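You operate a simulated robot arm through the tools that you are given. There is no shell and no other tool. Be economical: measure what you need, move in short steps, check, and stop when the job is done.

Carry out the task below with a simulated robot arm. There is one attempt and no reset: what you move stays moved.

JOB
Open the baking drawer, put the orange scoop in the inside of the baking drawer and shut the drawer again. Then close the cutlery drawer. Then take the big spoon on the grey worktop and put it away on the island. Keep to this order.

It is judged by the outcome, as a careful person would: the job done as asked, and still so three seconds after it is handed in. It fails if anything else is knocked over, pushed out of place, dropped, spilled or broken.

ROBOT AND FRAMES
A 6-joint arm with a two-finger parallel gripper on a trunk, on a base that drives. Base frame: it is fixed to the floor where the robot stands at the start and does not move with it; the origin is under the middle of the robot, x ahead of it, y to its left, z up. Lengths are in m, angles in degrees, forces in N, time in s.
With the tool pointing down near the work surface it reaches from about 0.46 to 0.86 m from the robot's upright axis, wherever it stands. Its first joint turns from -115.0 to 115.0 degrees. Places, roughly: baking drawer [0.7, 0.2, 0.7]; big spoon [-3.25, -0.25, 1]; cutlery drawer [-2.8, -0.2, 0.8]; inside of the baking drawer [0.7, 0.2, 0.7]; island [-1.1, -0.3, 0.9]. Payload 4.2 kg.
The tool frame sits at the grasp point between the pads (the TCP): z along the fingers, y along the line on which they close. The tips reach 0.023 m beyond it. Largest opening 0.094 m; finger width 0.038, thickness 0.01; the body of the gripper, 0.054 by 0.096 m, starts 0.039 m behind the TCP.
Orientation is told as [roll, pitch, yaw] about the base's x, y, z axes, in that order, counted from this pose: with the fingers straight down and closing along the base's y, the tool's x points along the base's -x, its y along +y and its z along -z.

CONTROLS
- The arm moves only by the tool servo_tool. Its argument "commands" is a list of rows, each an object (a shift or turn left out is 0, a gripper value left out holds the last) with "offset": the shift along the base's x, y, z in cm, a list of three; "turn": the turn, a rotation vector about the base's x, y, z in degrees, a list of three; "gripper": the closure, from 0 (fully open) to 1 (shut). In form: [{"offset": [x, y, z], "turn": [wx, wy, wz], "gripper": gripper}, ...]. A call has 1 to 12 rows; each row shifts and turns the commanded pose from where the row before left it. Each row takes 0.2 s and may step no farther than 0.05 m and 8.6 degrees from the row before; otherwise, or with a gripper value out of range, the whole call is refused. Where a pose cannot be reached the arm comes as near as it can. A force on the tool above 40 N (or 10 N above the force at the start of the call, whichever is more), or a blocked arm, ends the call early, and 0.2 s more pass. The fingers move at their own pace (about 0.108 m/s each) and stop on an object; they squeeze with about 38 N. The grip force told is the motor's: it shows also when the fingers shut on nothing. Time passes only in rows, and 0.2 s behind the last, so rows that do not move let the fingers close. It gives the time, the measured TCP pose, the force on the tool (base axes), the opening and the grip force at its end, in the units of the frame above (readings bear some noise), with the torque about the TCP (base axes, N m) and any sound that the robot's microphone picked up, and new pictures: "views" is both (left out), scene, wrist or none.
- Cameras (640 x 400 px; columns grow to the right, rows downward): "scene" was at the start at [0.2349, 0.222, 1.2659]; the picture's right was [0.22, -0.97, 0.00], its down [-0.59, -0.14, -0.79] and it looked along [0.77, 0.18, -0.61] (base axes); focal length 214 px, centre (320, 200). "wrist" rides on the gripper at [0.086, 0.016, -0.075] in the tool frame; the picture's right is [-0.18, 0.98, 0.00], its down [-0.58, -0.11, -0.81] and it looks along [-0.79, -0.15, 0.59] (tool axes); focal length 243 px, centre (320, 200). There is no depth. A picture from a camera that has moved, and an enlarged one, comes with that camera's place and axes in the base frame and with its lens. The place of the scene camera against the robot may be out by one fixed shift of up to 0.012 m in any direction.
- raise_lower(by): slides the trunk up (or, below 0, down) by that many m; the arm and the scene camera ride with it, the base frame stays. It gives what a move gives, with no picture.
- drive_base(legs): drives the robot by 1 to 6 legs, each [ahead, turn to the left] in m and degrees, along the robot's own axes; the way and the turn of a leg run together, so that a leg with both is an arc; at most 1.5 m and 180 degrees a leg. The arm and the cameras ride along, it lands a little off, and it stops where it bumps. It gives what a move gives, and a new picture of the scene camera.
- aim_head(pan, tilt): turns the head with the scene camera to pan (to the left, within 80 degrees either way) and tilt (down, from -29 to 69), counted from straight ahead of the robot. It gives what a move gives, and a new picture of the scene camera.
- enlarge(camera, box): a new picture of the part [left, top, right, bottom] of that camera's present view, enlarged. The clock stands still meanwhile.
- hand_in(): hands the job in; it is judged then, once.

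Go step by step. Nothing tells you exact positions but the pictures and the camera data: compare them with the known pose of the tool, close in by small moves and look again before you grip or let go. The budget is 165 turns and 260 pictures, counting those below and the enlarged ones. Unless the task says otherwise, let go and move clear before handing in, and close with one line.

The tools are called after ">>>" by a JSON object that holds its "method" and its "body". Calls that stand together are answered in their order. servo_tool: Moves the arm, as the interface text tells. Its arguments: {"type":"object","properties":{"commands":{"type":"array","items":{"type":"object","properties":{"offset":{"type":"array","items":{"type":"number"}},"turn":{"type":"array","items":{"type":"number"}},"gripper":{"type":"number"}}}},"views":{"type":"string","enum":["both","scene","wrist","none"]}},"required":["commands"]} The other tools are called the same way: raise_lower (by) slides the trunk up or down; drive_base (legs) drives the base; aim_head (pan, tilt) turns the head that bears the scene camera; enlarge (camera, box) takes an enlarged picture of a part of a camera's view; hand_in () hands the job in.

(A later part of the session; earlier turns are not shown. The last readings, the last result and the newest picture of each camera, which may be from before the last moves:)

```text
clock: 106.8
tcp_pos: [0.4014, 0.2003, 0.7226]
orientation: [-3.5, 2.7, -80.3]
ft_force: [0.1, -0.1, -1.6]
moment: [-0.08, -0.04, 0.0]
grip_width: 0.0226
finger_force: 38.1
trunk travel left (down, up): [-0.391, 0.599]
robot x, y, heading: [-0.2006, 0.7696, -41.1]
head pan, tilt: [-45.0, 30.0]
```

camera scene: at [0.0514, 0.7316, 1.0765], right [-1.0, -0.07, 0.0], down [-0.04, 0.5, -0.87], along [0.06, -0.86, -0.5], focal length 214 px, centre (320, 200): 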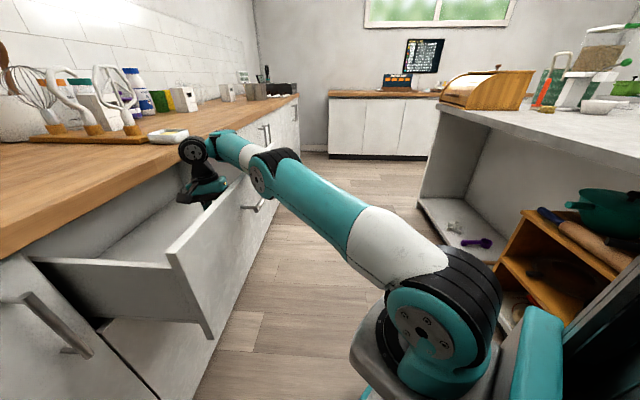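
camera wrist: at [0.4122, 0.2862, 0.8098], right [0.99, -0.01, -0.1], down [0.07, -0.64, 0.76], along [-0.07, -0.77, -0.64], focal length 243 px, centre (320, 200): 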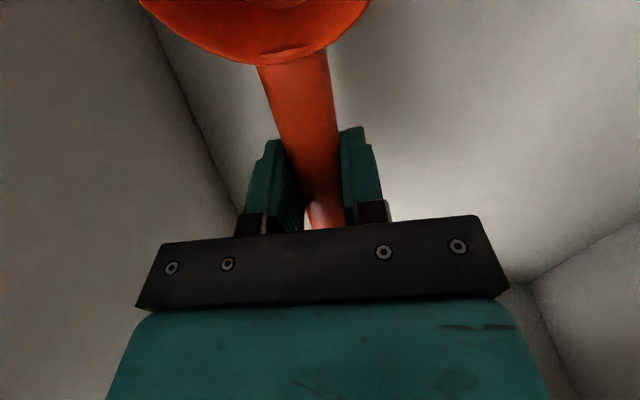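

The descent stopped without tool force, so the forearm has probably met the drawer front. I'll raise 1.8 cm, level the bowl, and release from there, which is only about 1–2 cm above the floor.

>>> {"method": "raise_lower", "body": {"by": 0.018}}

>>> {"method": "servo_tool", "body": {"commands": [{"turn": [-2.9, 2.8, 0]}, {"turn": [-2.9, 2.8, 0]}, {}], "views": "both"}}

```text
clock: 107.5
tcp_pos: [0.4015, 0.2056, 0.7171]
orientation: [-4.8, 4.4, -80.0]
ft_force: [0.0, -0.6, -1.4]
moment: [-0.09, -0.03, -0.05]
grip_width: 0.0222
finger_force: 38.2
trunk travel left (down, up): [-0.409, 0.581]
robot x, y, heading: [-0.1984, 0.7645, -41.0]
head pan, tilt: [-45.0, 30.0]
```

```text
clock: 108.3
tcp_pos: [0.4013, 0.2006, 0.7288]
orientation: [-10.7, -1.1, -80.7]
ft_force: [-0.1, -0.9, -0.9]
moment: [-0.01, -0.04, 0.0]
grip_width: 0.0222
finger_force: 38.4
trunk travel left (down, up): [-0.409, 0.581]
robot x, y, heading: [-0.1968, 0.7689, -41.1]
head pan, tilt: [-45.0, 30.0]
camera scene: at [0.0487, 0.7311, 1.0628], right [-1.0, -0.07, 0.0], down [-0.03, 0.5, -0.87], along [0.06, -0.86, -0.5], focal length 214 px, centre (320, 200)
camera wrist: at [0.4174, 0.2909, 0.7967], right [0.98, -0.03, -0.18], down [0.13, -0.55, 0.82], along [-0.12, -0.83, -0.54], focal length 243 px, centre (320, 200)
```

scene: 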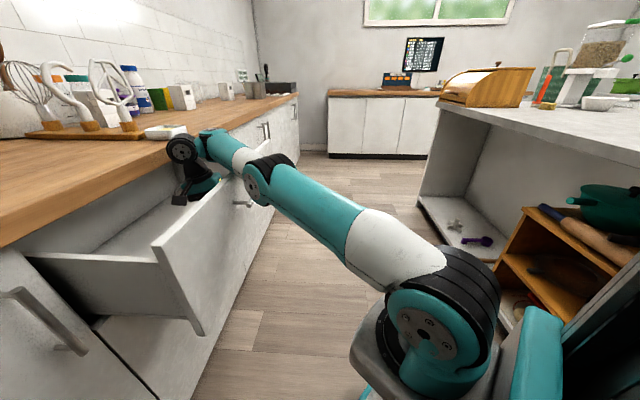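
wrist: 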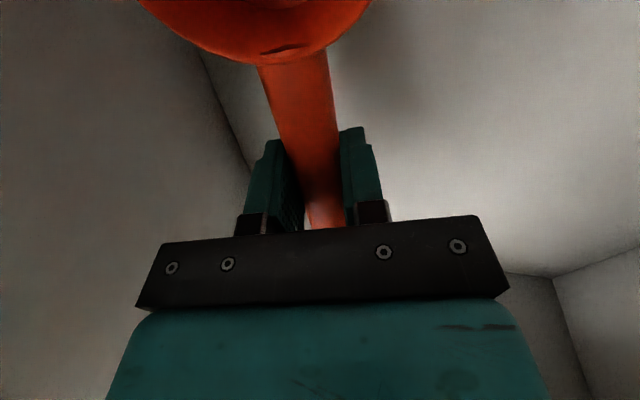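

The scoop is low in the drawer. I'll open the fingers and let it settle.

>>> {"method": "servo_tool", "body": {"commands": [{"gripper": 0.6}, {"gripper": 0.4}, {}], "views": "wrist"}}

```text
clock: 109.1
tcp_pos: [0.4027, 0.2004, 0.73]
orientation: [-10.5, -1.2, -80.7]
ft_force: [-1.1, 0.1, -0.3]
moment: [0.04, 0.0, 0.0]
grip_width: 0.0565
finger_force: 0.0
trunk travel left (down, up): [-0.409, 0.581]
robot x, y, heading: [-0.1954, 0.7668, -41.2]
head pan, tilt: [-45.0, 30.0]
camera wrist: at [0.4175, 0.2916, 0.7967], right [0.98, -0.03, -0.18], down [0.13, -0.55, 0.82], along [-0.12, -0.83, -0.54], focal length 243 px, centre (320, 200)
```

wrist: 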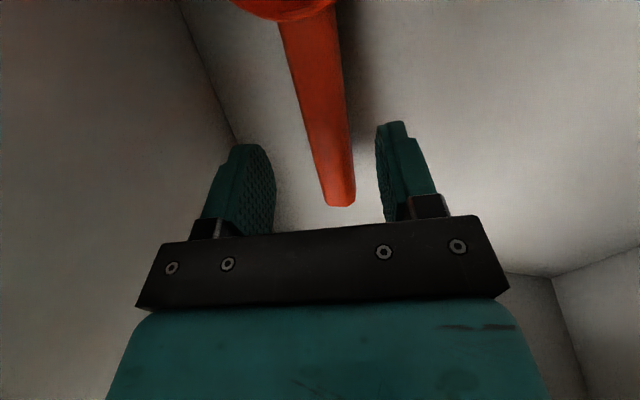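

Released and lying in the drawer. Raising straight up.

>>> {"method": "raise_lower", "body": {"by": 0.38}}

>>> {"method": "servo_tool", "body": {"commands": [{}], "views": "both"}}

```text
clock: 112.8
tcp_pos: [0.4017, 0.2044, 1.0953]
orientation: [-11.6, -0.2, -80.4]
ft_force: [0.5, 0.1, 0.0]
moment: [0.02, -0.01, 0.01]
grip_width: 0.0563
finger_force: 0.1
trunk travel left (down, up): [-0.789, 0.201]
robot x, y, heading: [-0.1958, 0.7655, -41.1]
head pan, tilt: [-45.0, 30.0]
```

```text
clock: 113.2
tcp_pos: [0.4035, 0.2048, 1.097]
orientation: [-11.6, -0.3, -80.6]
ft_force: [-0.7, -0.6, -0.9]
moment: [0.0, -0.02, 0.01]
grip_width: 0.0565
finger_force: 0.1
trunk travel left (down, up): [-0.789, 0.201]
robot x, y, heading: [-0.1957, 0.764, -41.1]
head pan, tilt: [-45.0, 30.0]
camera scene: at [0.0509, 0.7309, 1.4415], right [-1.0, -0.07, 0.0], down [-0.04, 0.5, -0.87], along [0.06, -0.86, -0.5], focal length 214 px, centre (320, 200)
camera wrist: at [0.4197, 0.2938, 1.1645], right [0.98, -0.02, -0.2], down [0.15, -0.56, 0.81], along [-0.13, -0.83, -0.55], focal length 243 px, centre (320, 200)
```

scene: 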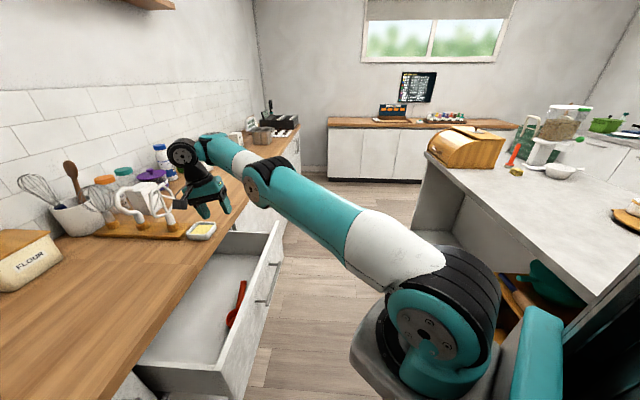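
wrist: 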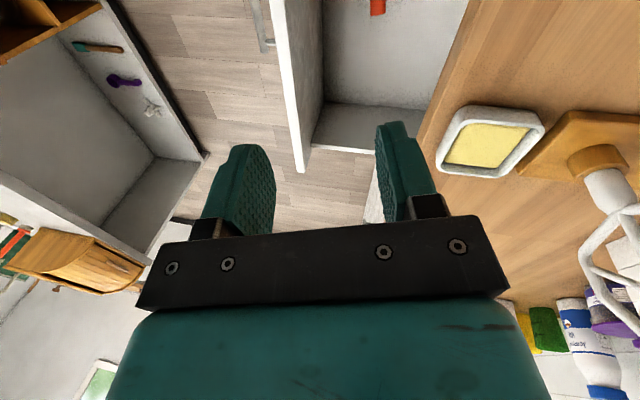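

The scoop lies inside the drawer. Next I'll close the fingers, straighten the tool, and bring it to the outside of the handle bar to push the drawer shut.

>>> {"method": "servo_tool", "body": {"commands": [{"offset": [0, 0, 2], "turn": [5.8, 0, 0], "gripper": 1.0}, {"offset": [0, 0, 2], "turn": [5.8, 0, 0]}, {"offset": [0, 0, 2]}, {"offset": [-1, 0, 2]}, {"offset": [-2, 0.5, 2]}, {"offset": [-3, 0.5, 2]}, {"offset": [-3, 1, 2]}, {"offset": [-3, 1, 1]}, {"offset": [-3, 1, 0]}, {"offset": [-3, 1, 0]}], "views": "none"}}

>>> {"method": "servo_tool", "body": {"commands": [{"turn": [0, 0, 8]}, {"turn": [0, 0, 8]}, {"turn": [0, 0, 8]}, {"turn": [0, 0, 8]}, {"turn": [0, 0, 8]}, {"turn": [0, 0, 8]}, {"turn": [0, 0, 8]}, {"turn": [0, 0, 8]}], "views": "both"}}

```text
clock: 115.3
tcp_pos: [0.237, 0.2402, 1.2569]
orientation: [-9.9, 11.4, -80.2]
ft_force: [1.1, 0.2, -0.9]
moment: [0.03, 0.02, 0.0]
grip_width: 0.0
finger_force: 38.3
out of reach, approached as far as the arm can: row 2, 9, 10
trunk travel left (down, up): [-0.789, 0.201]
robot x, y, heading: [-0.1938, 0.7625, -41.1]
head pan, tilt: [-45.0, 30.0]
```

```text
clock: 117.2
tcp_pos: [0.246, 0.2303, 1.27]
orientation: [-9.7, 11.2, -16.0]
ft_force: [1.0, -0.7, 0.1]
moment: [0.01, 0.04, 0.0]
grip_width: 0.0001
finger_force: 38.2
out of reach, approached as far as the arm can: row 3, 4, 5, 6, 7
trunk travel left (down, up): [-0.789, 0.201]
robot x, y, heading: [-0.1982, 0.7656, -41.2]
head pan, tilt: [-45.0, 30.0]
camera scene: at [0.051, 0.7308, 1.4414], right [-1.0, -0.07, 0.0], down [-0.04, 0.5, -0.87], along [0.06, -0.86, -0.5], focal length 214 px, centre (320, 200)
camera wrist: at [0.1864, 0.2767, 1.3558], right [0.41, 0.89, -0.2], down [0.71, -0.18, 0.68], along [0.57, -0.42, -0.7], focal length 243 px, centre (320, 200)
```

scene: 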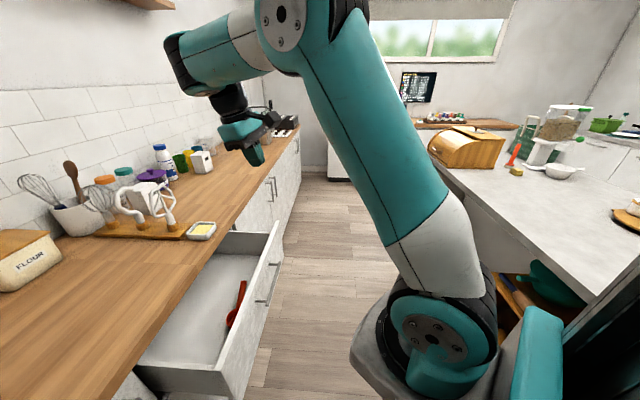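
wrist: 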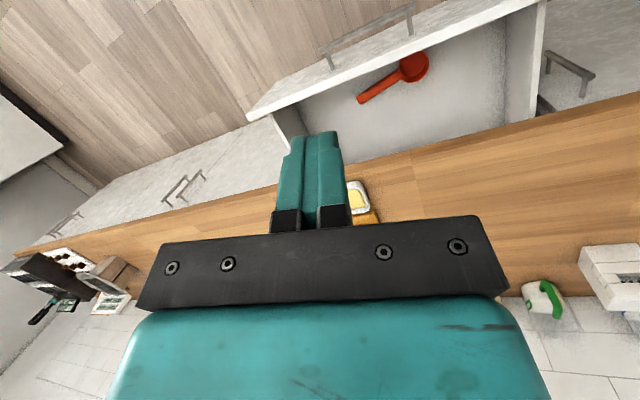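

The elbow is high now and the tool faces +x. I'll level the remaining tilt.

>>> {"method": "servo_tool", "body": {"commands": [{"offset": [0, 0, 2], "turn": [3, -4, 0]}, {"offset": [0, 0, 2], "turn": [3, -4, 0]}, {"offset": [0, 0, 2], "turn": [3, -4, 0]}, {"offset": [-1, 0, 2]}, {"offset": [-2, 0, 1]}, {"offset": [-2, 0, 1]}], "views": "none"}}

```text
clock: 118.5
tcp_pos: [0.1947, 0.2314, 1.3662]
orientation: [2.1, 2.1, -14.9]
ft_force: [0.1, -0.9, 0.2]
moment: [0.0, 0.02, -0.01]
grip_width: 0.0
finger_force: 38.3
out of reach, approached as far as the arm can: row 3, 6
trunk travel left (down, up): [-0.789, 0.201]
robot x, y, heading: [-0.1995, 0.7651, -40.7]
head pan, tilt: [-45.0, 30.0]
```

Level now. I'll shift back 1 cm and lower to handle height in front of the bar.

>>> {"method": "servo_tool", "body": {"commands": [{"offset": [-1.2, 0, 0]}], "views": "none"}}

>>> {"method": "raise_lower", "body": {"by": -0.4}}

>>> {"method": "servo_tool", "body": {"commands": [{}], "views": "both"}}

```text
clock: 119.0
tcp_pos: [0.1827, 0.2322, 1.3639]
orientation: [2.3, 2.0, -14.9]
ft_force: [0.1, -0.7, 0.8]
moment: [0.01, 0.0, -0.01]
grip_width: 0.0001
finger_force: 38.0
trunk travel left (down, up): [-0.789, 0.201]
robot x, y, heading: [-0.199, 0.7664, -40.8]
head pan, tilt: [-45.0, 30.0]
```

```text
clock: 122.8
tcp_pos: [0.1812, 0.2319, 0.965]
orientation: [2.3, 2.1, -14.9]
ft_force: [-0.2, 0.2, 0.2]
moment: [0.01, 0.0, 0.0]
grip_width: 0.0
finger_force: 37.7
trunk travel left (down, up): [-0.389, 0.601]
robot x, y, heading: [-0.1983, 0.7657, -40.9]
head pan, tilt: [-45.0, 30.0]
```

```text
clock: 123.2
tcp_pos: [0.1809, 0.2321, 0.9639]
orientation: [2.3, 2.1, -14.9]
ft_force: [-0.2, 0.5, -0.5]
moment: [0.0, 0.01, 0.0]
grip_width: 0.0
finger_force: 37.6
trunk travel left (down, up): [-0.389, 0.601]
robot x, y, heading: [-0.196, 0.7634, -41.1]
head pan, tilt: [-45.0, 30.0]
camera scene: at [0.0509, 0.7308, 1.0415], right [-1.0, -0.07, 0.0], down [-0.04, 0.5, -0.87], along [0.06, -0.86, -0.5], focal length 214 px, centre (320, 200)
camera wrist: at [0.1054, 0.2649, 1.042], right [0.43, 0.9, 0.03], down [0.55, -0.29, 0.78], along [0.71, -0.32, -0.63], focal length 243 px, centre (320, 200)
```

scene: 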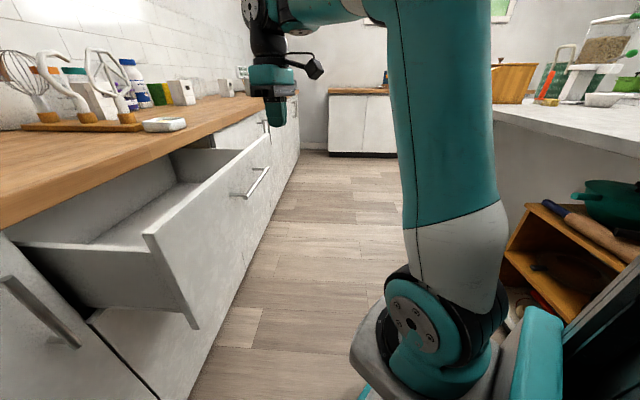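
wrist: 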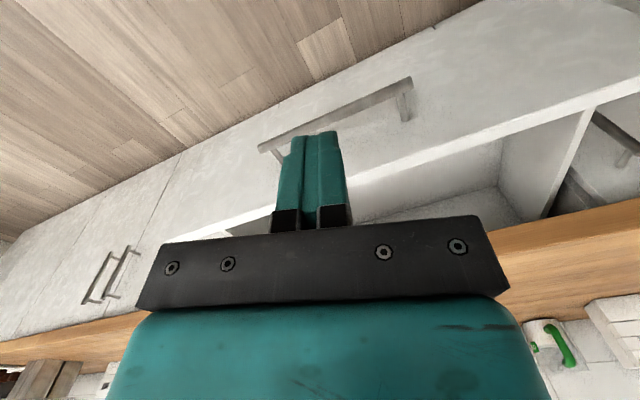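

Lower to bar height, then push the bar forward.

>>> {"method": "raise_lower", "body": {"by": -0.165}}

>>> {"method": "servo_tool", "body": {"commands": [{"offset": [2, 0, 0]}, {"offset": [2, 0, 0]}, {"offset": [2, 0, 0]}, {"offset": [2, 0, 0]}, {"offset": [2, 0, 0]}, {"offset": [2, 0, 0]}], "views": "both"}}

```text
clock: 125.1
tcp_pos: [0.1813, 0.2311, 0.7993]
orientation: [2.3, 2.1, -14.8]
ft_force: [-0.7, 0.3, -0.2]
moment: [-0.05, 0.0, 0.03]
grip_width: 0.0004
finger_force: 38.3
trunk travel left (down, up): [-0.224, 0.766]
robot x, y, heading: [-0.1914, 0.7661, -40.9]
head pan, tilt: [-45.0, 30.0]
```

```text
clock: 126.5
tcp_pos: [0.2385, 0.2388, 0.7855]
orientation: [2.2, 2.1, -14.9]
ft_force: [-1.0, -0.4, -0.3]
moment: [0.0, -0.04, -0.01]
grip_width: 0.0002
finger_force: 38.1
out of reach, approached as far as the arm can: row 1, 2, 3, 4, 5, 6
trunk travel left (down, up): [-0.224, 0.766]
robot x, y, heading: [-0.195, 0.7684, -41.3]
head pan, tilt: [-45.0, 30.0]
camera scene: at [0.0509, 0.7308, 0.8765], right [-1.0, -0.07, 0.0], down [-0.04, 0.5, -0.87], along [0.06, -0.86, -0.5], focal length 214 px, centre (320, 200)
camera wrist: at [0.1617, 0.2727, 0.8638], right [0.43, 0.9, 0.03], down [0.55, -0.29, 0.78], along [0.71, -0.32, -0.63], focal length 243 px, centre (320, 200)
```

scene: 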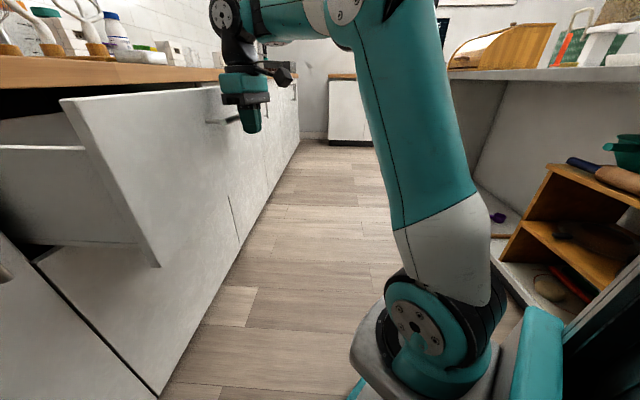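
wrist: 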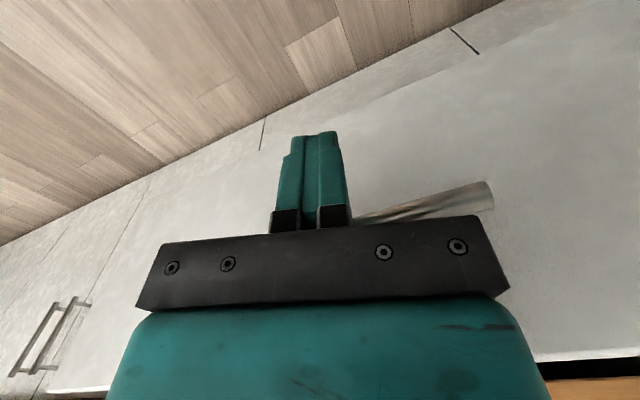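

It moved about 5.7 cm, pushing the bar. I'll continue and watch.

>>> {"method": "servo_tool", "body": {"commands": [{"offset": [2, -0.3, 0.6]}, {"offset": [2, -0.3, 0.6]}, {"offset": [2, -0.3, 0.3]}, {"offset": [2, -0.3, 0]}, {"offset": [2, -0.3, 0]}, {"offset": [2, 0, 0]}], "views": "none"}}

```text
clock: 127.9
tcp_pos: [0.3545, 0.225, 0.8018]
orientation: [2.4, 1.9, -14.9]
ft_force: [0.2, -0.5, -0.7]
moment: [-0.02, 0.01, -0.04]
grip_width: 0.0001
finger_force: 38.0
out of reach, approached as far as the arm can: row 1
trunk travel left (down, up): [-0.224, 0.766]
robot x, y, heading: [-0.1994, 0.7671, -41.2]
head pan, tilt: [-45.0, 30.0]
```

>>> {"method": "servo_tool", "body": {"commands": [{"offset": [2, 0, 0]}, {"offset": [2, 0, 0]}, {"offset": [2, 0, 0]}, {"offset": [1.5, 0, 0]}, {"offset": [1, 0, 0]}, {"offset": [0.7, 0, 0]}], "views": "both"}}

```text
clock: 128.2
tcp_pos: [0.3635, 0.2232, 0.8035]
orientation: [1.7, 0.7, -14.6]
ft_force: [8.5, -11.3, -23.0]
moment: [0.06, -1.06, 0.54]
grip_width: 0.0002
finger_force: 38.5
out of reach, approached as far as the arm can: row 1
trunk travel left (down, up): [-0.224, 0.766]
robot x, y, heading: [-0.1969, 0.7678, -41.2]
head pan, tilt: [-45.0, 30.0]
stopped in row 1: the force on the tool passed its limit at 124 N (the readings are from after the stop); the commanded pose is now the measured one
camera scene: at [0.0509, 0.7309, 0.8765], right [-1.0, -0.07, 0.0], down [-0.04, 0.5, -0.87], along [0.06, -0.86, -0.5], focal length 214 px, centre (320, 200)
camera wrist: at [0.2854, 0.257, 0.8788], right [0.43, 0.9, 0.03], down [0.54, -0.28, 0.8], along [0.73, -0.32, -0.61], focal length 243 px, centre (320, 200)
```

scene: 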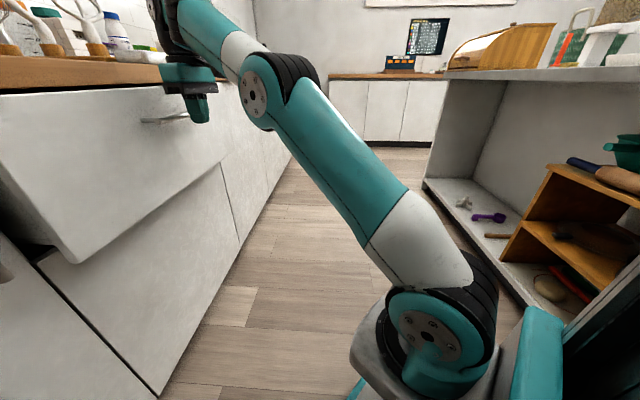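
wrist: 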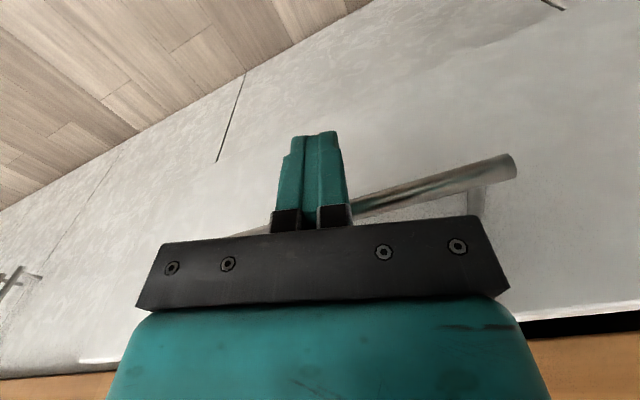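

The camera bracket seems to touch the forearm at this reach. I'll ease back, shift left along the bar, and push the rest by driving forward.

>>> {"method": "servo_tool", "body": {"commands": [{"offset": [-1, 0, 0]}, {"offset": [-1, 1.5, 0]}, {"offset": [0, 2, 0]}, {"offset": [0, 2, 0]}], "views": "none"}}

```text
clock: 129.2
tcp_pos: [0.3413, 0.278, 0.8027]
orientation: [1.9, 1.0, -14.6]
ft_force: [0.2, -0.2, 0.2]
moment: [0.01, 0.0, 0.01]
grip_width: 0.0
finger_force: 38.6
trunk travel left (down, up): [-0.224, 0.766]
robot x, y, heading: [-0.1962, 0.7663, -41.2]
head pan, tilt: [-45.0, 30.0]
```

>>> {"method": "drive_base", "body": {"legs": [[0.1, 0]]}}

>>> {"method": "drive_base", "body": {"legs": [[0.035, 0]]}}

```text
clock: 130.3
tcp_pos: [0.4208, 0.2115, 0.8024]
orientation: [1.8, 1.0, -14.7]
ft_force: [-0.4, -0.1, -0.8]
moment: [0.01, -0.02, -0.03]
grip_width: 0.0001
finger_force: 37.8
trunk travel left (down, up): [-0.224, 0.766]
robot x, y, heading: [-0.1208, 0.697, -41.1]
head pan, tilt: [-45.0, 30.0]
camera scene: at [0.1284, 0.6637, 0.8765], right [-1.0, -0.07, 0.0], down [-0.04, 0.5, -0.87], along [0.06, -0.86, -0.5], focal length 214 px, centre (320, 200)
```

scene: 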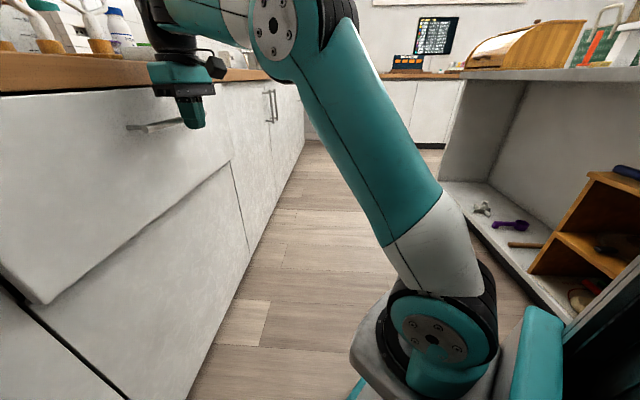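

```text
clock: 131.2
tcp_pos: [0.447, 0.1883, 0.8028]
orientation: [1.8, 1.0, -14.6]
ft_force: [-11.9, 6.4, -4.5]
moment: [-0.44, -0.69, 0.29]
grip_width: 0.0
finger_force: 38.0
trunk travel left (down, up): [-0.224, 0.766]
robot x, y, heading: [-0.0899, 0.6776, -40.9]
head pan, tilt: [-45.0, 30.0]
camera scene: at [0.1547, 0.6409, 0.8764], right [-1.0, -0.07, 0.0], down [-0.04, 0.5, -0.87], along [0.06, -0.86, -0.5], focal length 214 px, centre (320, 200)
```

scene: 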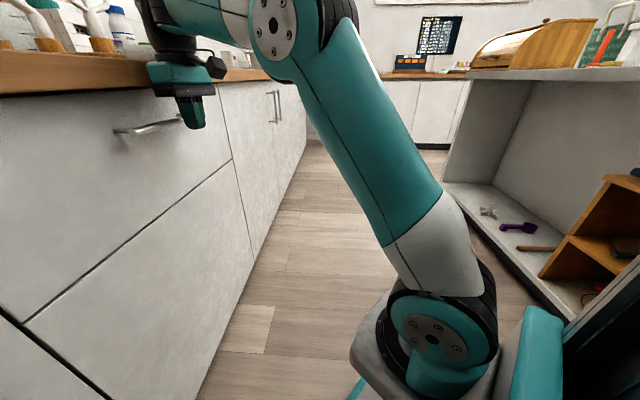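

Contact force has built up and the drawer looks flush. One small firm push, then back off and check.

>>> {"method": "servo_tool", "body": {"commands": [{"offset": [0.5, 0, 0]}, {"offset": [0.4, 0, 0]}], "views": "none"}}

>>> {"method": "servo_tool", "body": {"commands": [{"offset": [-2, 0, 0]}, {"offset": [-2, 0, 0]}, {"offset": [-2, 0, 0]}], "views": "none"}}

>>> {"method": "enlarge", "body": {"camera": "scene", "box": [0, 60, 320, 340]}}

```text
clock: 131.5
tcp_pos: [0.4455, 0.1895, 0.8023]
orientation: [2.1, 1.6, -14.5]
ft_force: [-13.3, 5.9, -3.1]
moment: [-0.49, -1.01, 0.33]
grip_width: 0.0
finger_force: 38.1
trunk travel left (down, up): [-0.224, 0.766]
robot x, y, heading: [-0.09, 0.6725, -40.9]
head pan, tilt: [-45.0, 30.0]
stopped in row 1: the force on the tool passed its limit at 54 N (the readings are from after the stop); the commanded pose is now the measured one
```

```text
clock: 132.3
tcp_pos: [0.3874, 0.1891, 0.8026]
orientation: [1.9, 1.5, -14.5]
ft_force: [0.8, 0.6, -0.4]
moment: [0.01, 0.01, -0.01]
grip_width: 0.0002
finger_force: 37.7
trunk travel left (down, up): [-0.224, 0.766]
robot x, y, heading: [-0.0897, 0.6769, -41.1]
head pan, tilt: [-45.0, 30.0]
```

```text
1.43 times, centred on (160, 200) of scene
camera zoom: at [0.1547, 0.6407, 0.8765], right [-1.0, -0.07, 0.0], down [-0.04, 0.5, -0.87], along [0.06, -0.86, -0.5], focal length 306 px, centre (549, 200)
```

zoom: 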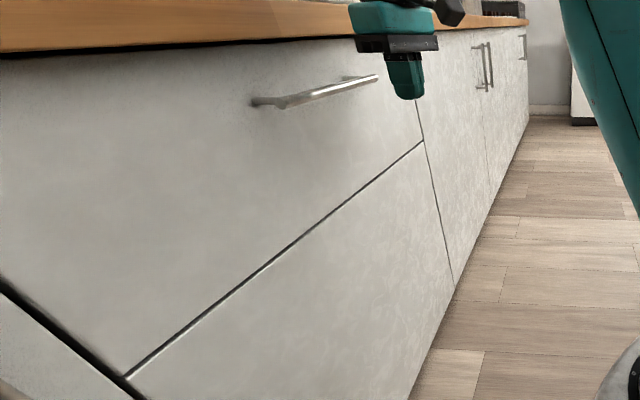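

The baking drawer is shut with the scoop inside. Next I need a way round the island to the cutlery drawer; I'll raise the trunk, back off, turn left and look around.

>>> {"method": "raise_lower", "body": {"by": 0.4}}

>>> {"method": "drive_base", "body": {"legs": [[-0.12, 0], [0, 131]]}}

>>> {"method": "aim_head", "body": {"pan": 60, "tilt": 20}}

```text
clock: 136.2
tcp_pos: [0.3873, 0.1878, 1.2045]
orientation: [1.9, 1.5, -14.6]
ft_force: [0.0, 0.5, 0.6]
moment: [0.01, -0.01, -0.01]
grip_width: 0.0
finger_force: 38.4
trunk travel left (down, up): [-0.624, 0.366]
robot x, y, heading: [-0.0887, 0.6774, -41.2]
head pan, tilt: [-45.0, 30.0]
```

```text
clock: 142.8
tcp_pos: [-0.1113, 1.4327, 1.2023]
orientation: [2.1, 1.5, 114.9]
ft_force: [0.1, 0.6, 0.0]
moment: [-0.01, -0.01, -0.01]
grip_width: 0.0
finger_force: 37.9
trunk travel left (down, up): [-0.624, 0.366]
robot x, y, heading: [-0.1796, 0.7551, 88.3]
head pan, tilt: [-45.0, 30.0]
camera scene: at [-0.3089, 0.9806, 1.2765], right [0.69, -0.73, 0.0], down [-0.36, -0.34, -0.87], along [0.63, 0.6, -0.5], focal length 214 px, centre (320, 200)
```

scene: 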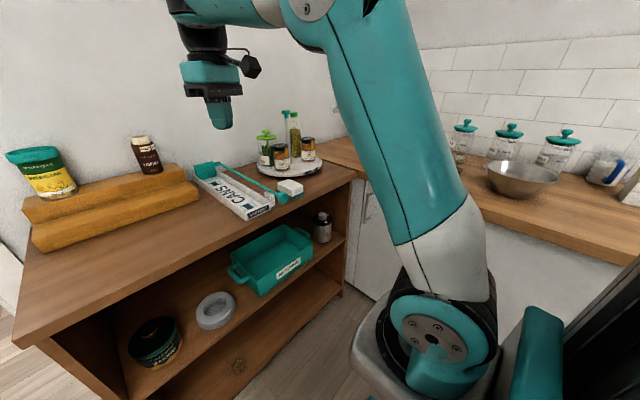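

```text
clock: 144.6
tcp_pos: [-0.1123, 1.434, 1.2028]
orientation: [2.1, 1.5, 114.9]
ft_force: [-0.7, 0.9, 0.3]
moment: [0.01, -0.01, 0.0]
grip_width: 0.0001
finger_force: 37.5
trunk travel left (down, up): [-0.624, 0.366]
robot x, y, heading: [-0.1817, 0.7529, 88.6]
head pan, tilt: [60.0, 20.0]
camera scene: at [-0.4538, 0.9671, 1.2925], right [0.52, 0.85, 0.0], down [0.29, -0.18, -0.94], along [-0.8, 0.49, -0.34], focal length 214 px, centre (320, 200)
```

scene: 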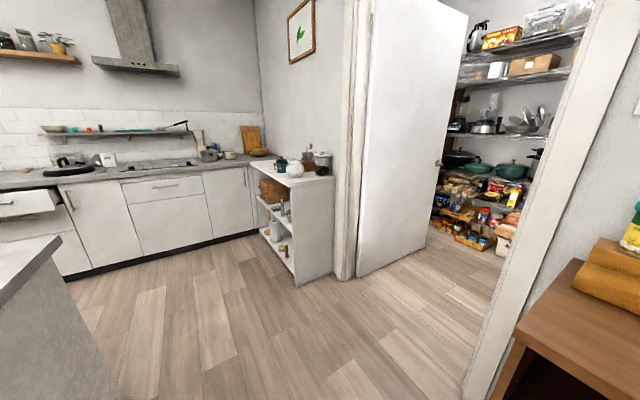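

The way round the island's left end is clear, and I can see the grey worktop with the open cutlery drawer. I'll raise the arm and arc around.

>>> {"method": "raise_lower", "body": {"by": 0.2}}

>>> {"method": "drive_base", "body": {"legs": [[0.6, 91], [0.7, 0]]}}

>>> {"method": "aim_head", "body": {"pan": 35, "tilt": 30}}

```text
clock: 146.8
tcp_pos: [-0.111, 1.4328, 1.4027]
orientation: [2.0, 1.4, 114.9]
ft_force: [0.4, -0.7, 0.0]
moment: [0.0, -0.01, 0.02]
grip_width: 0.0
finger_force: 38.1
trunk travel left (down, up): [-0.824, 0.166]
robot x, y, heading: [-0.181, 0.7543, 88.5]
head pan, tilt: [60.0, 20.0]
```

```text
clock: 149.6
tcp_pos: [-0.8669, 1.5067, 1.4008]
orientation: [2.1, 1.8, 171.1]
ft_force: [-0.2, -0.8, -0.7]
moment: [-0.02, 0.0, 0.01]
grip_width: 0.0
finger_force: 38.1
trunk travel left (down, up): [-0.824, 0.166]
robot x, y, heading: [-0.3412, 1.0669, 144.4]
head pan, tilt: [60.0, 20.0]
stopped in leg 1: the robot was blocked; the commanded pose is now the measured one
camera scene: at [-0.665, 0.9677, 1.4926], right [-0.41, 0.91, 0.0], down [0.31, 0.14, -0.94], along [-0.86, -0.39, -0.34], focal length 214 px, centre (320, 200)
```

scene: 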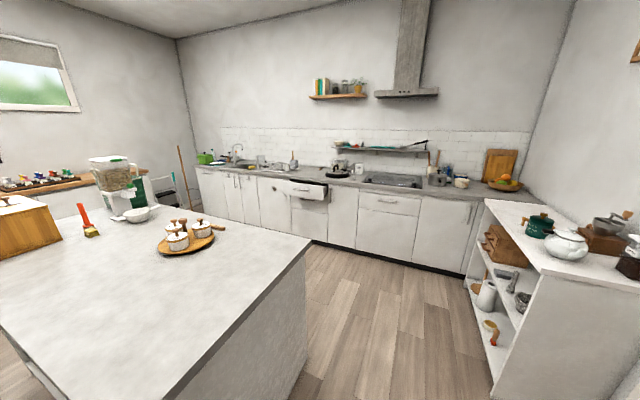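

```text
clock: 150.5
tcp_pos: [-0.8675, 1.5057, 1.401]
orientation: [2.1, 1.8, 171.1]
ft_force: [-1.1, 0.3, 0.3]
moment: [0.02, 0.01, -0.01]
grip_width: 0.0001
finger_force: 38.1
trunk travel left (down, up): [-0.824, 0.166]
robot x, y, heading: [-0.3431, 1.0731, 144.4]
head pan, tilt: [35.0, 30.0]
camera scene: at [-0.6708, 1.007, 1.4765], right [0.01, 1.0, 0.0], down [0.5, 0.0, -0.87], along [-0.87, 0.01, -0.5], focal length 214 px, centre (320, 200)
```

scene: 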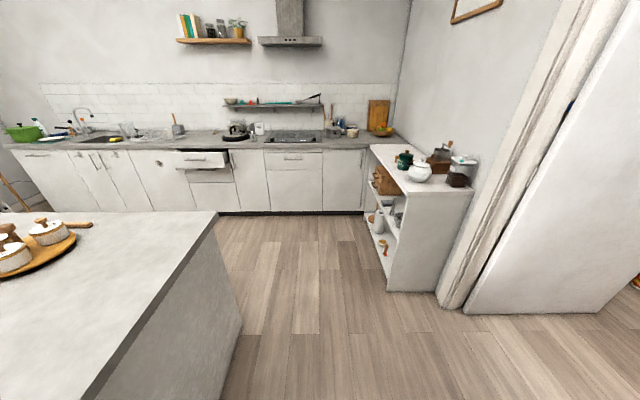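

The base's front right corner seems to have met the wooden shelf unit. I'll back off a little, turn in place, then go straight along the island's end.

>>> {"method": "drive_base", "body": {"legs": [[-0.1, 0], [0, 36], [0.8, 0]]}}

```text
clock: 157.3
tcp_pos: [-1.7535, 1.0473, 1.4017]
orientation: [2.1, 1.7, -152.8]
ft_force: [-0.7, 0.1, 0.5]
moment: [0.0, 0.02, -0.02]
grip_width: 0.0001
finger_force: 38.1
trunk travel left (down, up): [-0.824, 0.166]
robot x, y, heading: [-1.0711, 1.0028, -179.5]
head pan, tilt: [35.0, 30.0]
camera scene: at [-1.2957, 0.7608, 1.4765], right [-0.58, 0.81, 0.0], down [0.41, 0.29, -0.87], along [-0.7, -0.5, -0.5], focal length 214 px, centre (320, 200)
```

scene: 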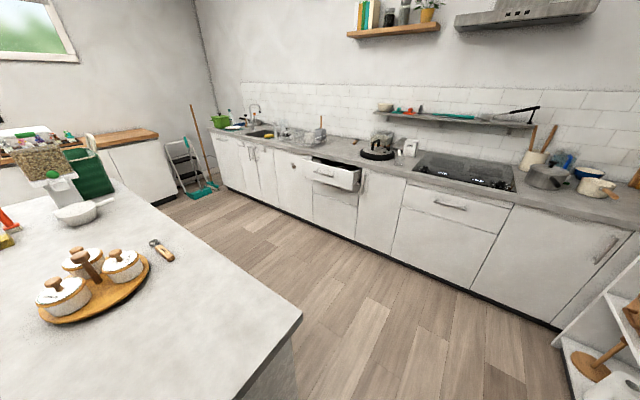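

I see the open cutlery drawer ahead. I'll zoom in on it and the worktop near the big spoon.

>>> {"method": "enlarge", "body": {"camera": "scene", "box": [220, 90, 440, 230]}}

>>> {"method": "enlarge", "body": {"camera": "scene", "box": [0, 120, 260, 340]}}

```text
2.86 times, centred on (330, 160) of scene
camera zoom: at [-1.2957, 0.7608, 1.4765], right [-0.58, 0.81, 0.0], down [0.41, 0.29, -0.87], along [-0.7, -0.5, -0.5], focal length 613 px, centre (291, 314)
```

zoom: 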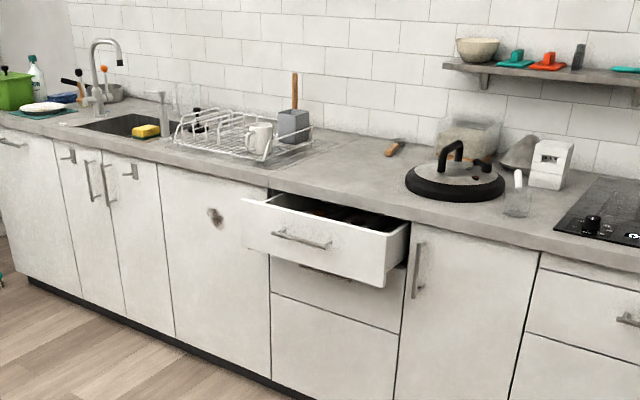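

```text
1.82 times, centred on (130, 230) of scene
camera zoom: at [-1.2957, 0.7608, 1.4765], right [-0.58, 0.81, 0.0], down [0.41, 0.29, -0.87], along [-0.7, -0.5, -0.5], focal length 390 px, centre (666, 146)
```

zoom: 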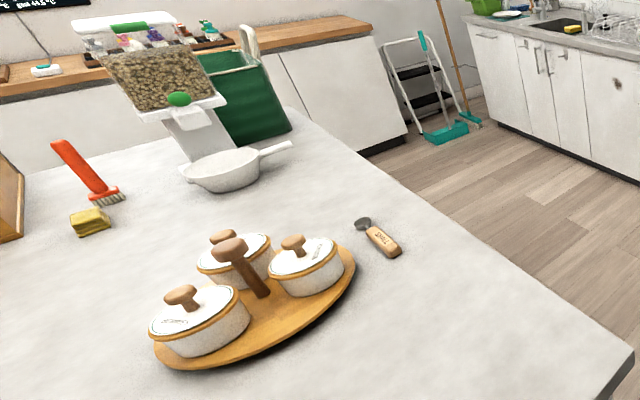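

The drawer is at about (-2.6, -0.13). I'll drive around into the aisle and face it.

>>> {"method": "drive_base", "body": {"legs": [[0.95, 0], [0, 89.5], [1.18, 0], [0, -90]]}}

>>> {"method": "aim_head", "body": {"pan": 0, "tilt": 40}}

```text
clock: 175.5
tcp_pos: [-2.701, -0.1117, 1.4005]
orientation: [2.1, 1.9, -155.4]
ft_force: [0.0, 0.0, 0.3]
moment: [0.01, -0.02, -0.01]
grip_width: 0.0001
finger_force: 37.7
trunk travel left (down, up): [-0.824, 0.166]
robot x, y, heading: [-2.023, -0.1882, 178.0]
head pan, tilt: [35.0, 30.0]
camera scene: at [-2.2577, -0.4179, 1.4765], right [-0.54, 0.84, 0.0], down [0.42, 0.27, -0.87], along [-0.73, -0.47, -0.5], focal length 214 px, centre (320, 200)
```

scene: 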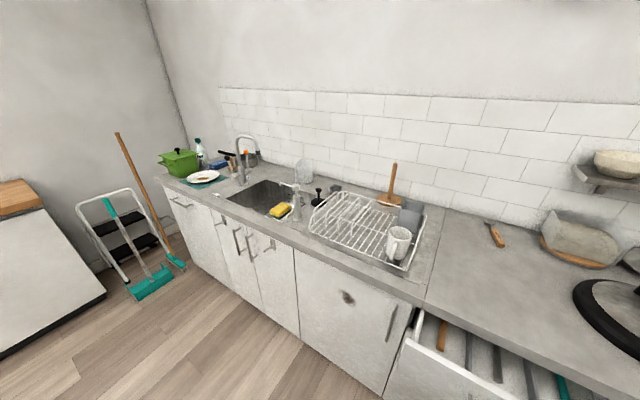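

```text
clock: 176.5
tcp_pos: [-2.7024, -0.1131, 1.3998]
orientation: [2.1, 1.8, -155.5]
ft_force: [-0.1, -0.1, -0.7]
moment: [0.01, 0.03, -0.01]
grip_width: 0.0002
finger_force: 38.2
trunk travel left (down, up): [-0.824, 0.166]
robot x, y, heading: [-2.0218, -0.1858, 178.0]
head pan, tilt: [0.0, 40.0]
camera scene: at [-2.2669, -0.3657, 1.4612], right [0.03, 1.0, 0.0], down [0.64, -0.02, -0.77], along [-0.77, 0.03, -0.64], focal length 214 px, centre (320, 200)
```

scene: 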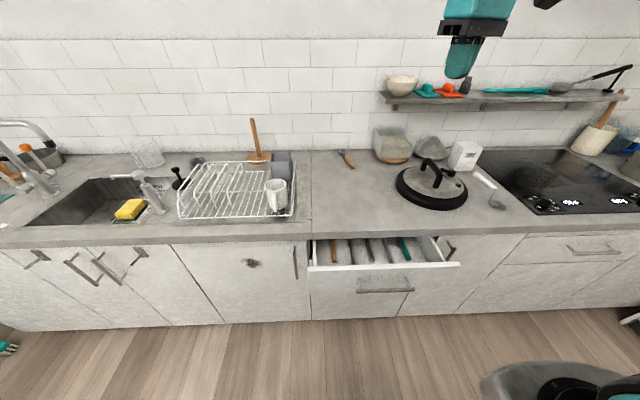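

>>> {"method": "enlarge", "body": {"camera": "scene", "box": [230, 110, 480, 310]}}

>>> {"method": "enlarge", "body": {"camera": "scene", "box": [300, 130, 400, 190]}}

```text
2.00 times, centred on (355, 210) of scene
camera zoom: at [-2.2669, -0.3657, 1.4612], right [0.03, 1.0, 0.0], down [0.64, -0.02, -0.77], along [-0.77, 0.03, -0.64], focal length 429 px, centre (250, 180)
```

zoom: 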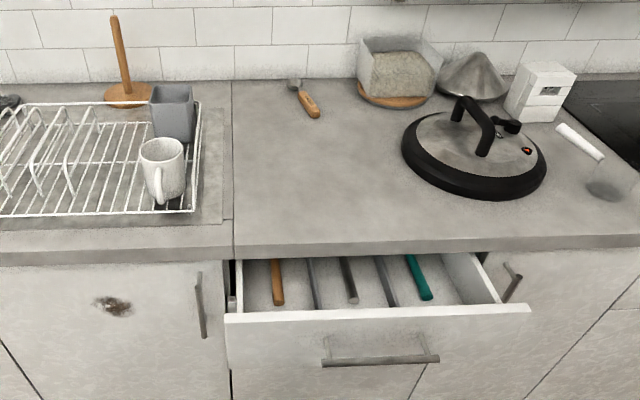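

```text
6.40 times, centred on (350, 160) of scene
camera zoom: at [-2.2669, -0.3657, 1.4612], right [0.03, 1.0, 0.0], down [0.64, -0.02, -0.77], along [-0.77, 0.03, -0.64], focal length 1373 px, centre (128, 456)
```

zoom: 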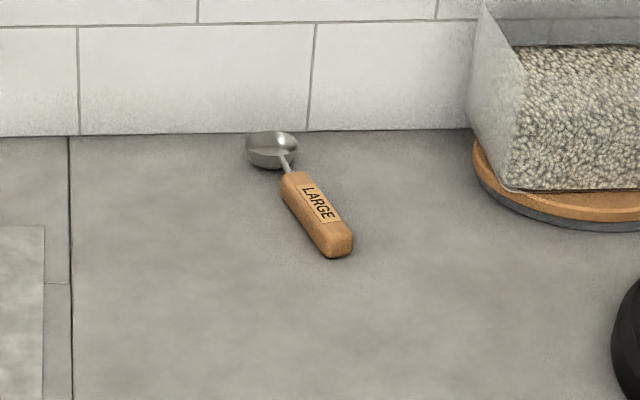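

The big spoon is the one marked "LARGE" at the back of the worktop. First the drawer: its bar is at about (-2.60, -0.14, 0.80), open roughly 13 cm. I'll back off, lower in front of it and push.

>>> {"method": "drive_base", "body": {"legs": [[-0.12, 2]]}}

>>> {"method": "servo_tool", "body": {"commands": [{"offset": [2, -1, 0]}, {"offset": [2, 0, 0]}], "views": "none"}}

```text
clock: 177.7
tcp_pos: [-2.5797, -0.138, 1.3989]
orientation: [2.1, 1.8, -153.4]
ft_force: [0.6, -0.3, -0.3]
moment: [0.03, -0.04, -0.02]
grip_width: 0.0003
finger_force: 38.2
trunk travel left (down, up): [-0.824, 0.166]
robot x, y, heading: [-1.8989, -0.1897, -179.8]
head pan, tilt: [0.0, 40.0]
camera scene: at [-2.1366, -0.3762, 1.4611], right [0.0, 1.0, 0.0], down [0.64, 0.0, -0.77], along [-0.77, 0.0, -0.64], focal length 214 px, centre (320, 200)
```

scene: 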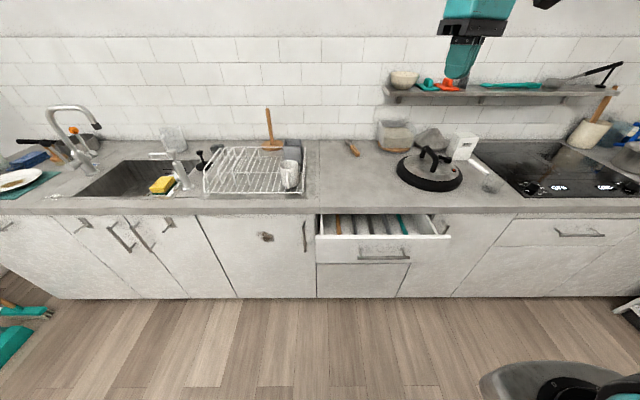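

```text
clock: 178.3
tcp_pos: [-2.5405, -0.1486, 1.4025]
orientation: [2.1, 1.7, -153.3]
ft_force: [-0.8, -0.4, -0.8]
moment: [-0.04, -0.04, -0.02]
grip_width: 0.0
finger_force: 37.8
trunk travel left (down, up): [-0.824, 0.166]
robot x, y, heading: [-1.8978, -0.1895, -180.1]
head pan, tilt: [0.0, 40.0]
```

The bar is confirmed at z≈0.796, x≈-2.604. Lowering in front of it.

>>> {"method": "raise_lower", "body": {"by": -0.4}}

>>> {"method": "raise_lower", "body": {"by": -0.202}}

>>> {"method": "servo_tool", "body": {"commands": [{}], "views": "both"}}

```text
clock: 182.2
tcp_pos: [-2.5402, -0.148, 1.0019]
orientation: [2.2, 1.9, -153.4]
ft_force: [0.0, -0.5, 0.2]
moment: [-0.03, 0.0, -0.04]
grip_width: 0.0
finger_force: 37.9
trunk travel left (down, up): [-0.424, 0.566]
robot x, y, heading: [-1.8939, -0.1878, -179.8]
head pan, tilt: [0.0, 40.0]
```

```text
clock: 184.3
tcp_pos: [-2.5402, -0.1485, 0.8018]
orientation: [2.1, 1.9, -153.4]
ft_force: [1.2, -0.3, -0.3]
moment: [0.01, -0.01, -0.01]
grip_width: 0.0
finger_force: 38.2
trunk travel left (down, up): [-0.222, 0.768]
robot x, y, heading: [-1.8968, -0.1909, -180.3]
head pan, tilt: [0.0, 40.0]
```

```text
clock: 184.7
tcp_pos: [-2.5408, -0.1491, 0.8013]
orientation: [2.1, 1.9, -153.4]
ft_force: [0.9, 0.0, -0.5]
moment: [0.03, 0.03, 0.01]
grip_width: 0.0
finger_force: 37.8
trunk travel left (down, up): [-0.222, 0.768]
robot x, y, heading: [-1.899, -0.1895, -180.3]
head pan, tilt: [0.0, 40.0]
camera scene: at [-2.1364, -0.3763, 0.8592], right [0.0, 1.0, 0.0], down [0.64, 0.0, -0.77], along [-0.77, 0.0, -0.64], focal length 214 px, centre (320, 200)
camera wrist: at [-2.458, -0.124, 0.8776], right [0.27, -0.96, 0.03], down [-0.6, -0.15, 0.78], along [-0.75, -0.23, -0.62], focal length 243 px, centre (320, 200)
```

scene: 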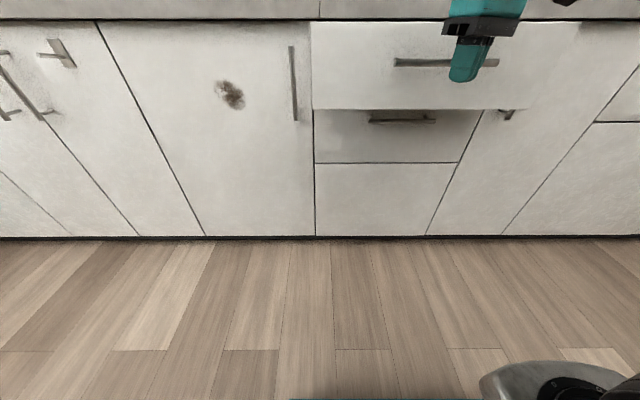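
wrist: 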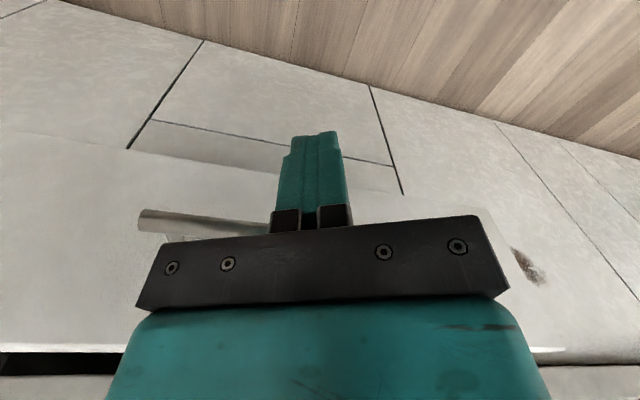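

Aligned with the bar. Pushing by driving forward.

>>> {"method": "drive_base", "body": {"legs": [[0.12, 0]]}}

>>> {"method": "drive_base", "body": {"legs": [[0.03, 0]]}}

```text
clock: 186.0
tcp_pos: [-2.6608, -0.1491, 0.8001]
orientation: [2.1, 1.8, -153.3]
ft_force: [0.2, 0.7, 0.5]
moment: [0.03, 0.01, 0.02]
grip_width: 0.0
finger_force: 38.4
trunk travel left (down, up): [-0.222, 0.768]
robot x, y, heading: [-2.017, -0.188, -180.0]
head pan, tilt: [0.0, 40.0]
camera scene: at [-2.2569, -0.3765, 0.8591], right [0.0, 1.0, 0.0], down [0.64, 0.0, -0.77], along [-0.77, 0.0, -0.64], focal length 214 px, centre (320, 200)
```

scene: 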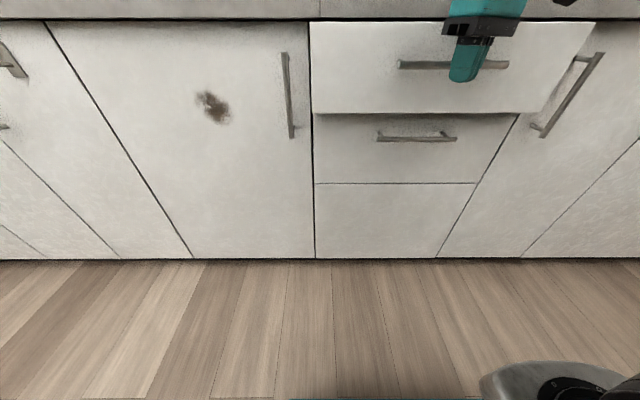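

```text
clock: 186.8
tcp_pos: [-2.6911, -0.1487, 0.8004]
orientation: [2.1, 1.8, -153.3]
ft_force: [-0.2, -0.2, -0.2]
moment: [-0.02, 0.02, 0.01]
grip_width: 0.0
finger_force: 38.2
trunk travel left (down, up): [-0.222, 0.768]
robot x, y, heading: [-2.0501, -0.191, -179.9]
head pan, tilt: [0.0, 40.0]
camera scene: at [-2.2871, -0.3764, 0.8591], right [0.0, 1.0, 0.0], down [0.64, 0.0, -0.77], along [-0.77, 0.0, -0.64], focal length 214 px, centre (320, 200)
```

scene: 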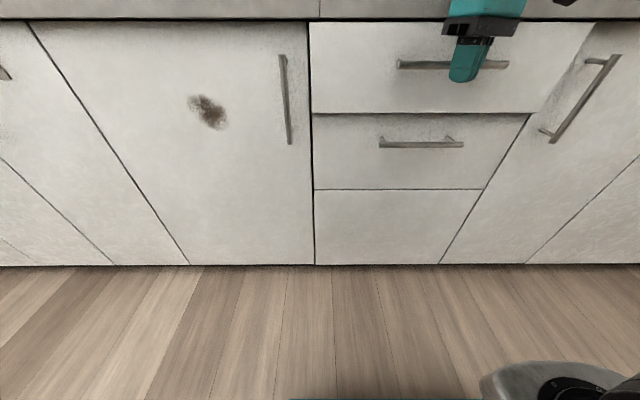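

Still moving freely and not yet flush. I'll continue in small steps.

>>> {"method": "drive_base", "body": {"legs": [[0.025, 0]]}}

>>> {"method": "drive_base", "body": {"legs": [[0.02, 0]]}}

```text
clock: 187.7
tcp_pos: [-2.7057, -0.1495, 0.8025]
orientation: [2.6, 2.0, -153.6]
ft_force: [11.9, 1.3, -0.3]
moment: [-0.04, 0.96, 0.02]
grip_width: 0.0
finger_force: 38.0
trunk travel left (down, up): [-0.222, 0.768]
robot x, y, heading: [-2.0683, -0.1877, 179.8]
head pan, tilt: [0.0, 40.0]
stopped in leg 1: the force on the tool passed its limit at 91 N (the readings are from after the stop); the commanded pose is now the measured one
camera scene: at [-2.3058, -0.3762, 0.8593], right [0.0, 1.0, 0.0], down [0.64, 0.0, -0.77], along [-0.77, 0.0, -0.64], focal length 214 px, centre (320, 200)
```

scene: 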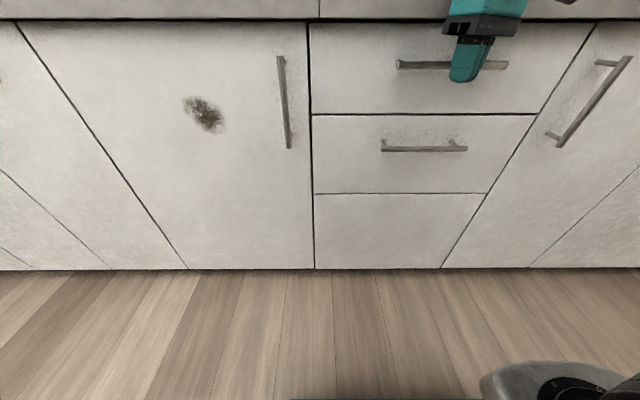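

```text
clock: 188.4
tcp_pos: [-2.7059, -0.1503, 0.802]
orientation: [3.1, 2.1, -153.8]
ft_force: [13.0, 0.1, 1.5]
moment: [-0.08, 1.11, 0.02]
grip_width: 0.0
finger_force: 38.0
trunk travel left (down, up): [-0.222, 0.768]
robot x, y, heading: [-2.0712, -0.1907, 180.1]
head pan, tilt: [0.0, 40.0]
stopped in leg 1: the force on the tool passed its limit at 84 N (the readings are from after the stop); the commanded pose is now the measured one
camera scene: at [-2.3082, -0.3761, 0.8593], right [0.0, 1.0, 0.0], down [0.64, 0.0, -0.77], along [-0.77, 0.0, -0.64], focal length 214 px, centre (320, 200)
```

scene: 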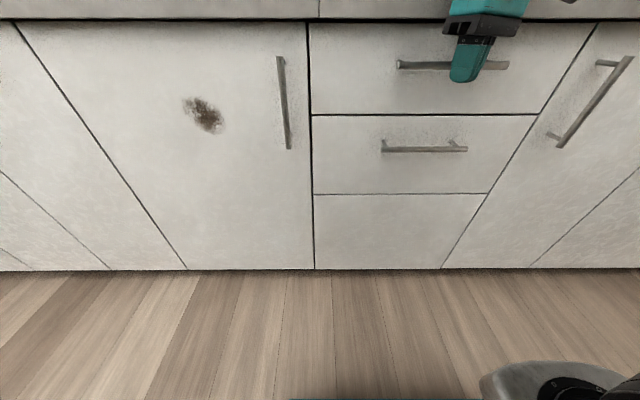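

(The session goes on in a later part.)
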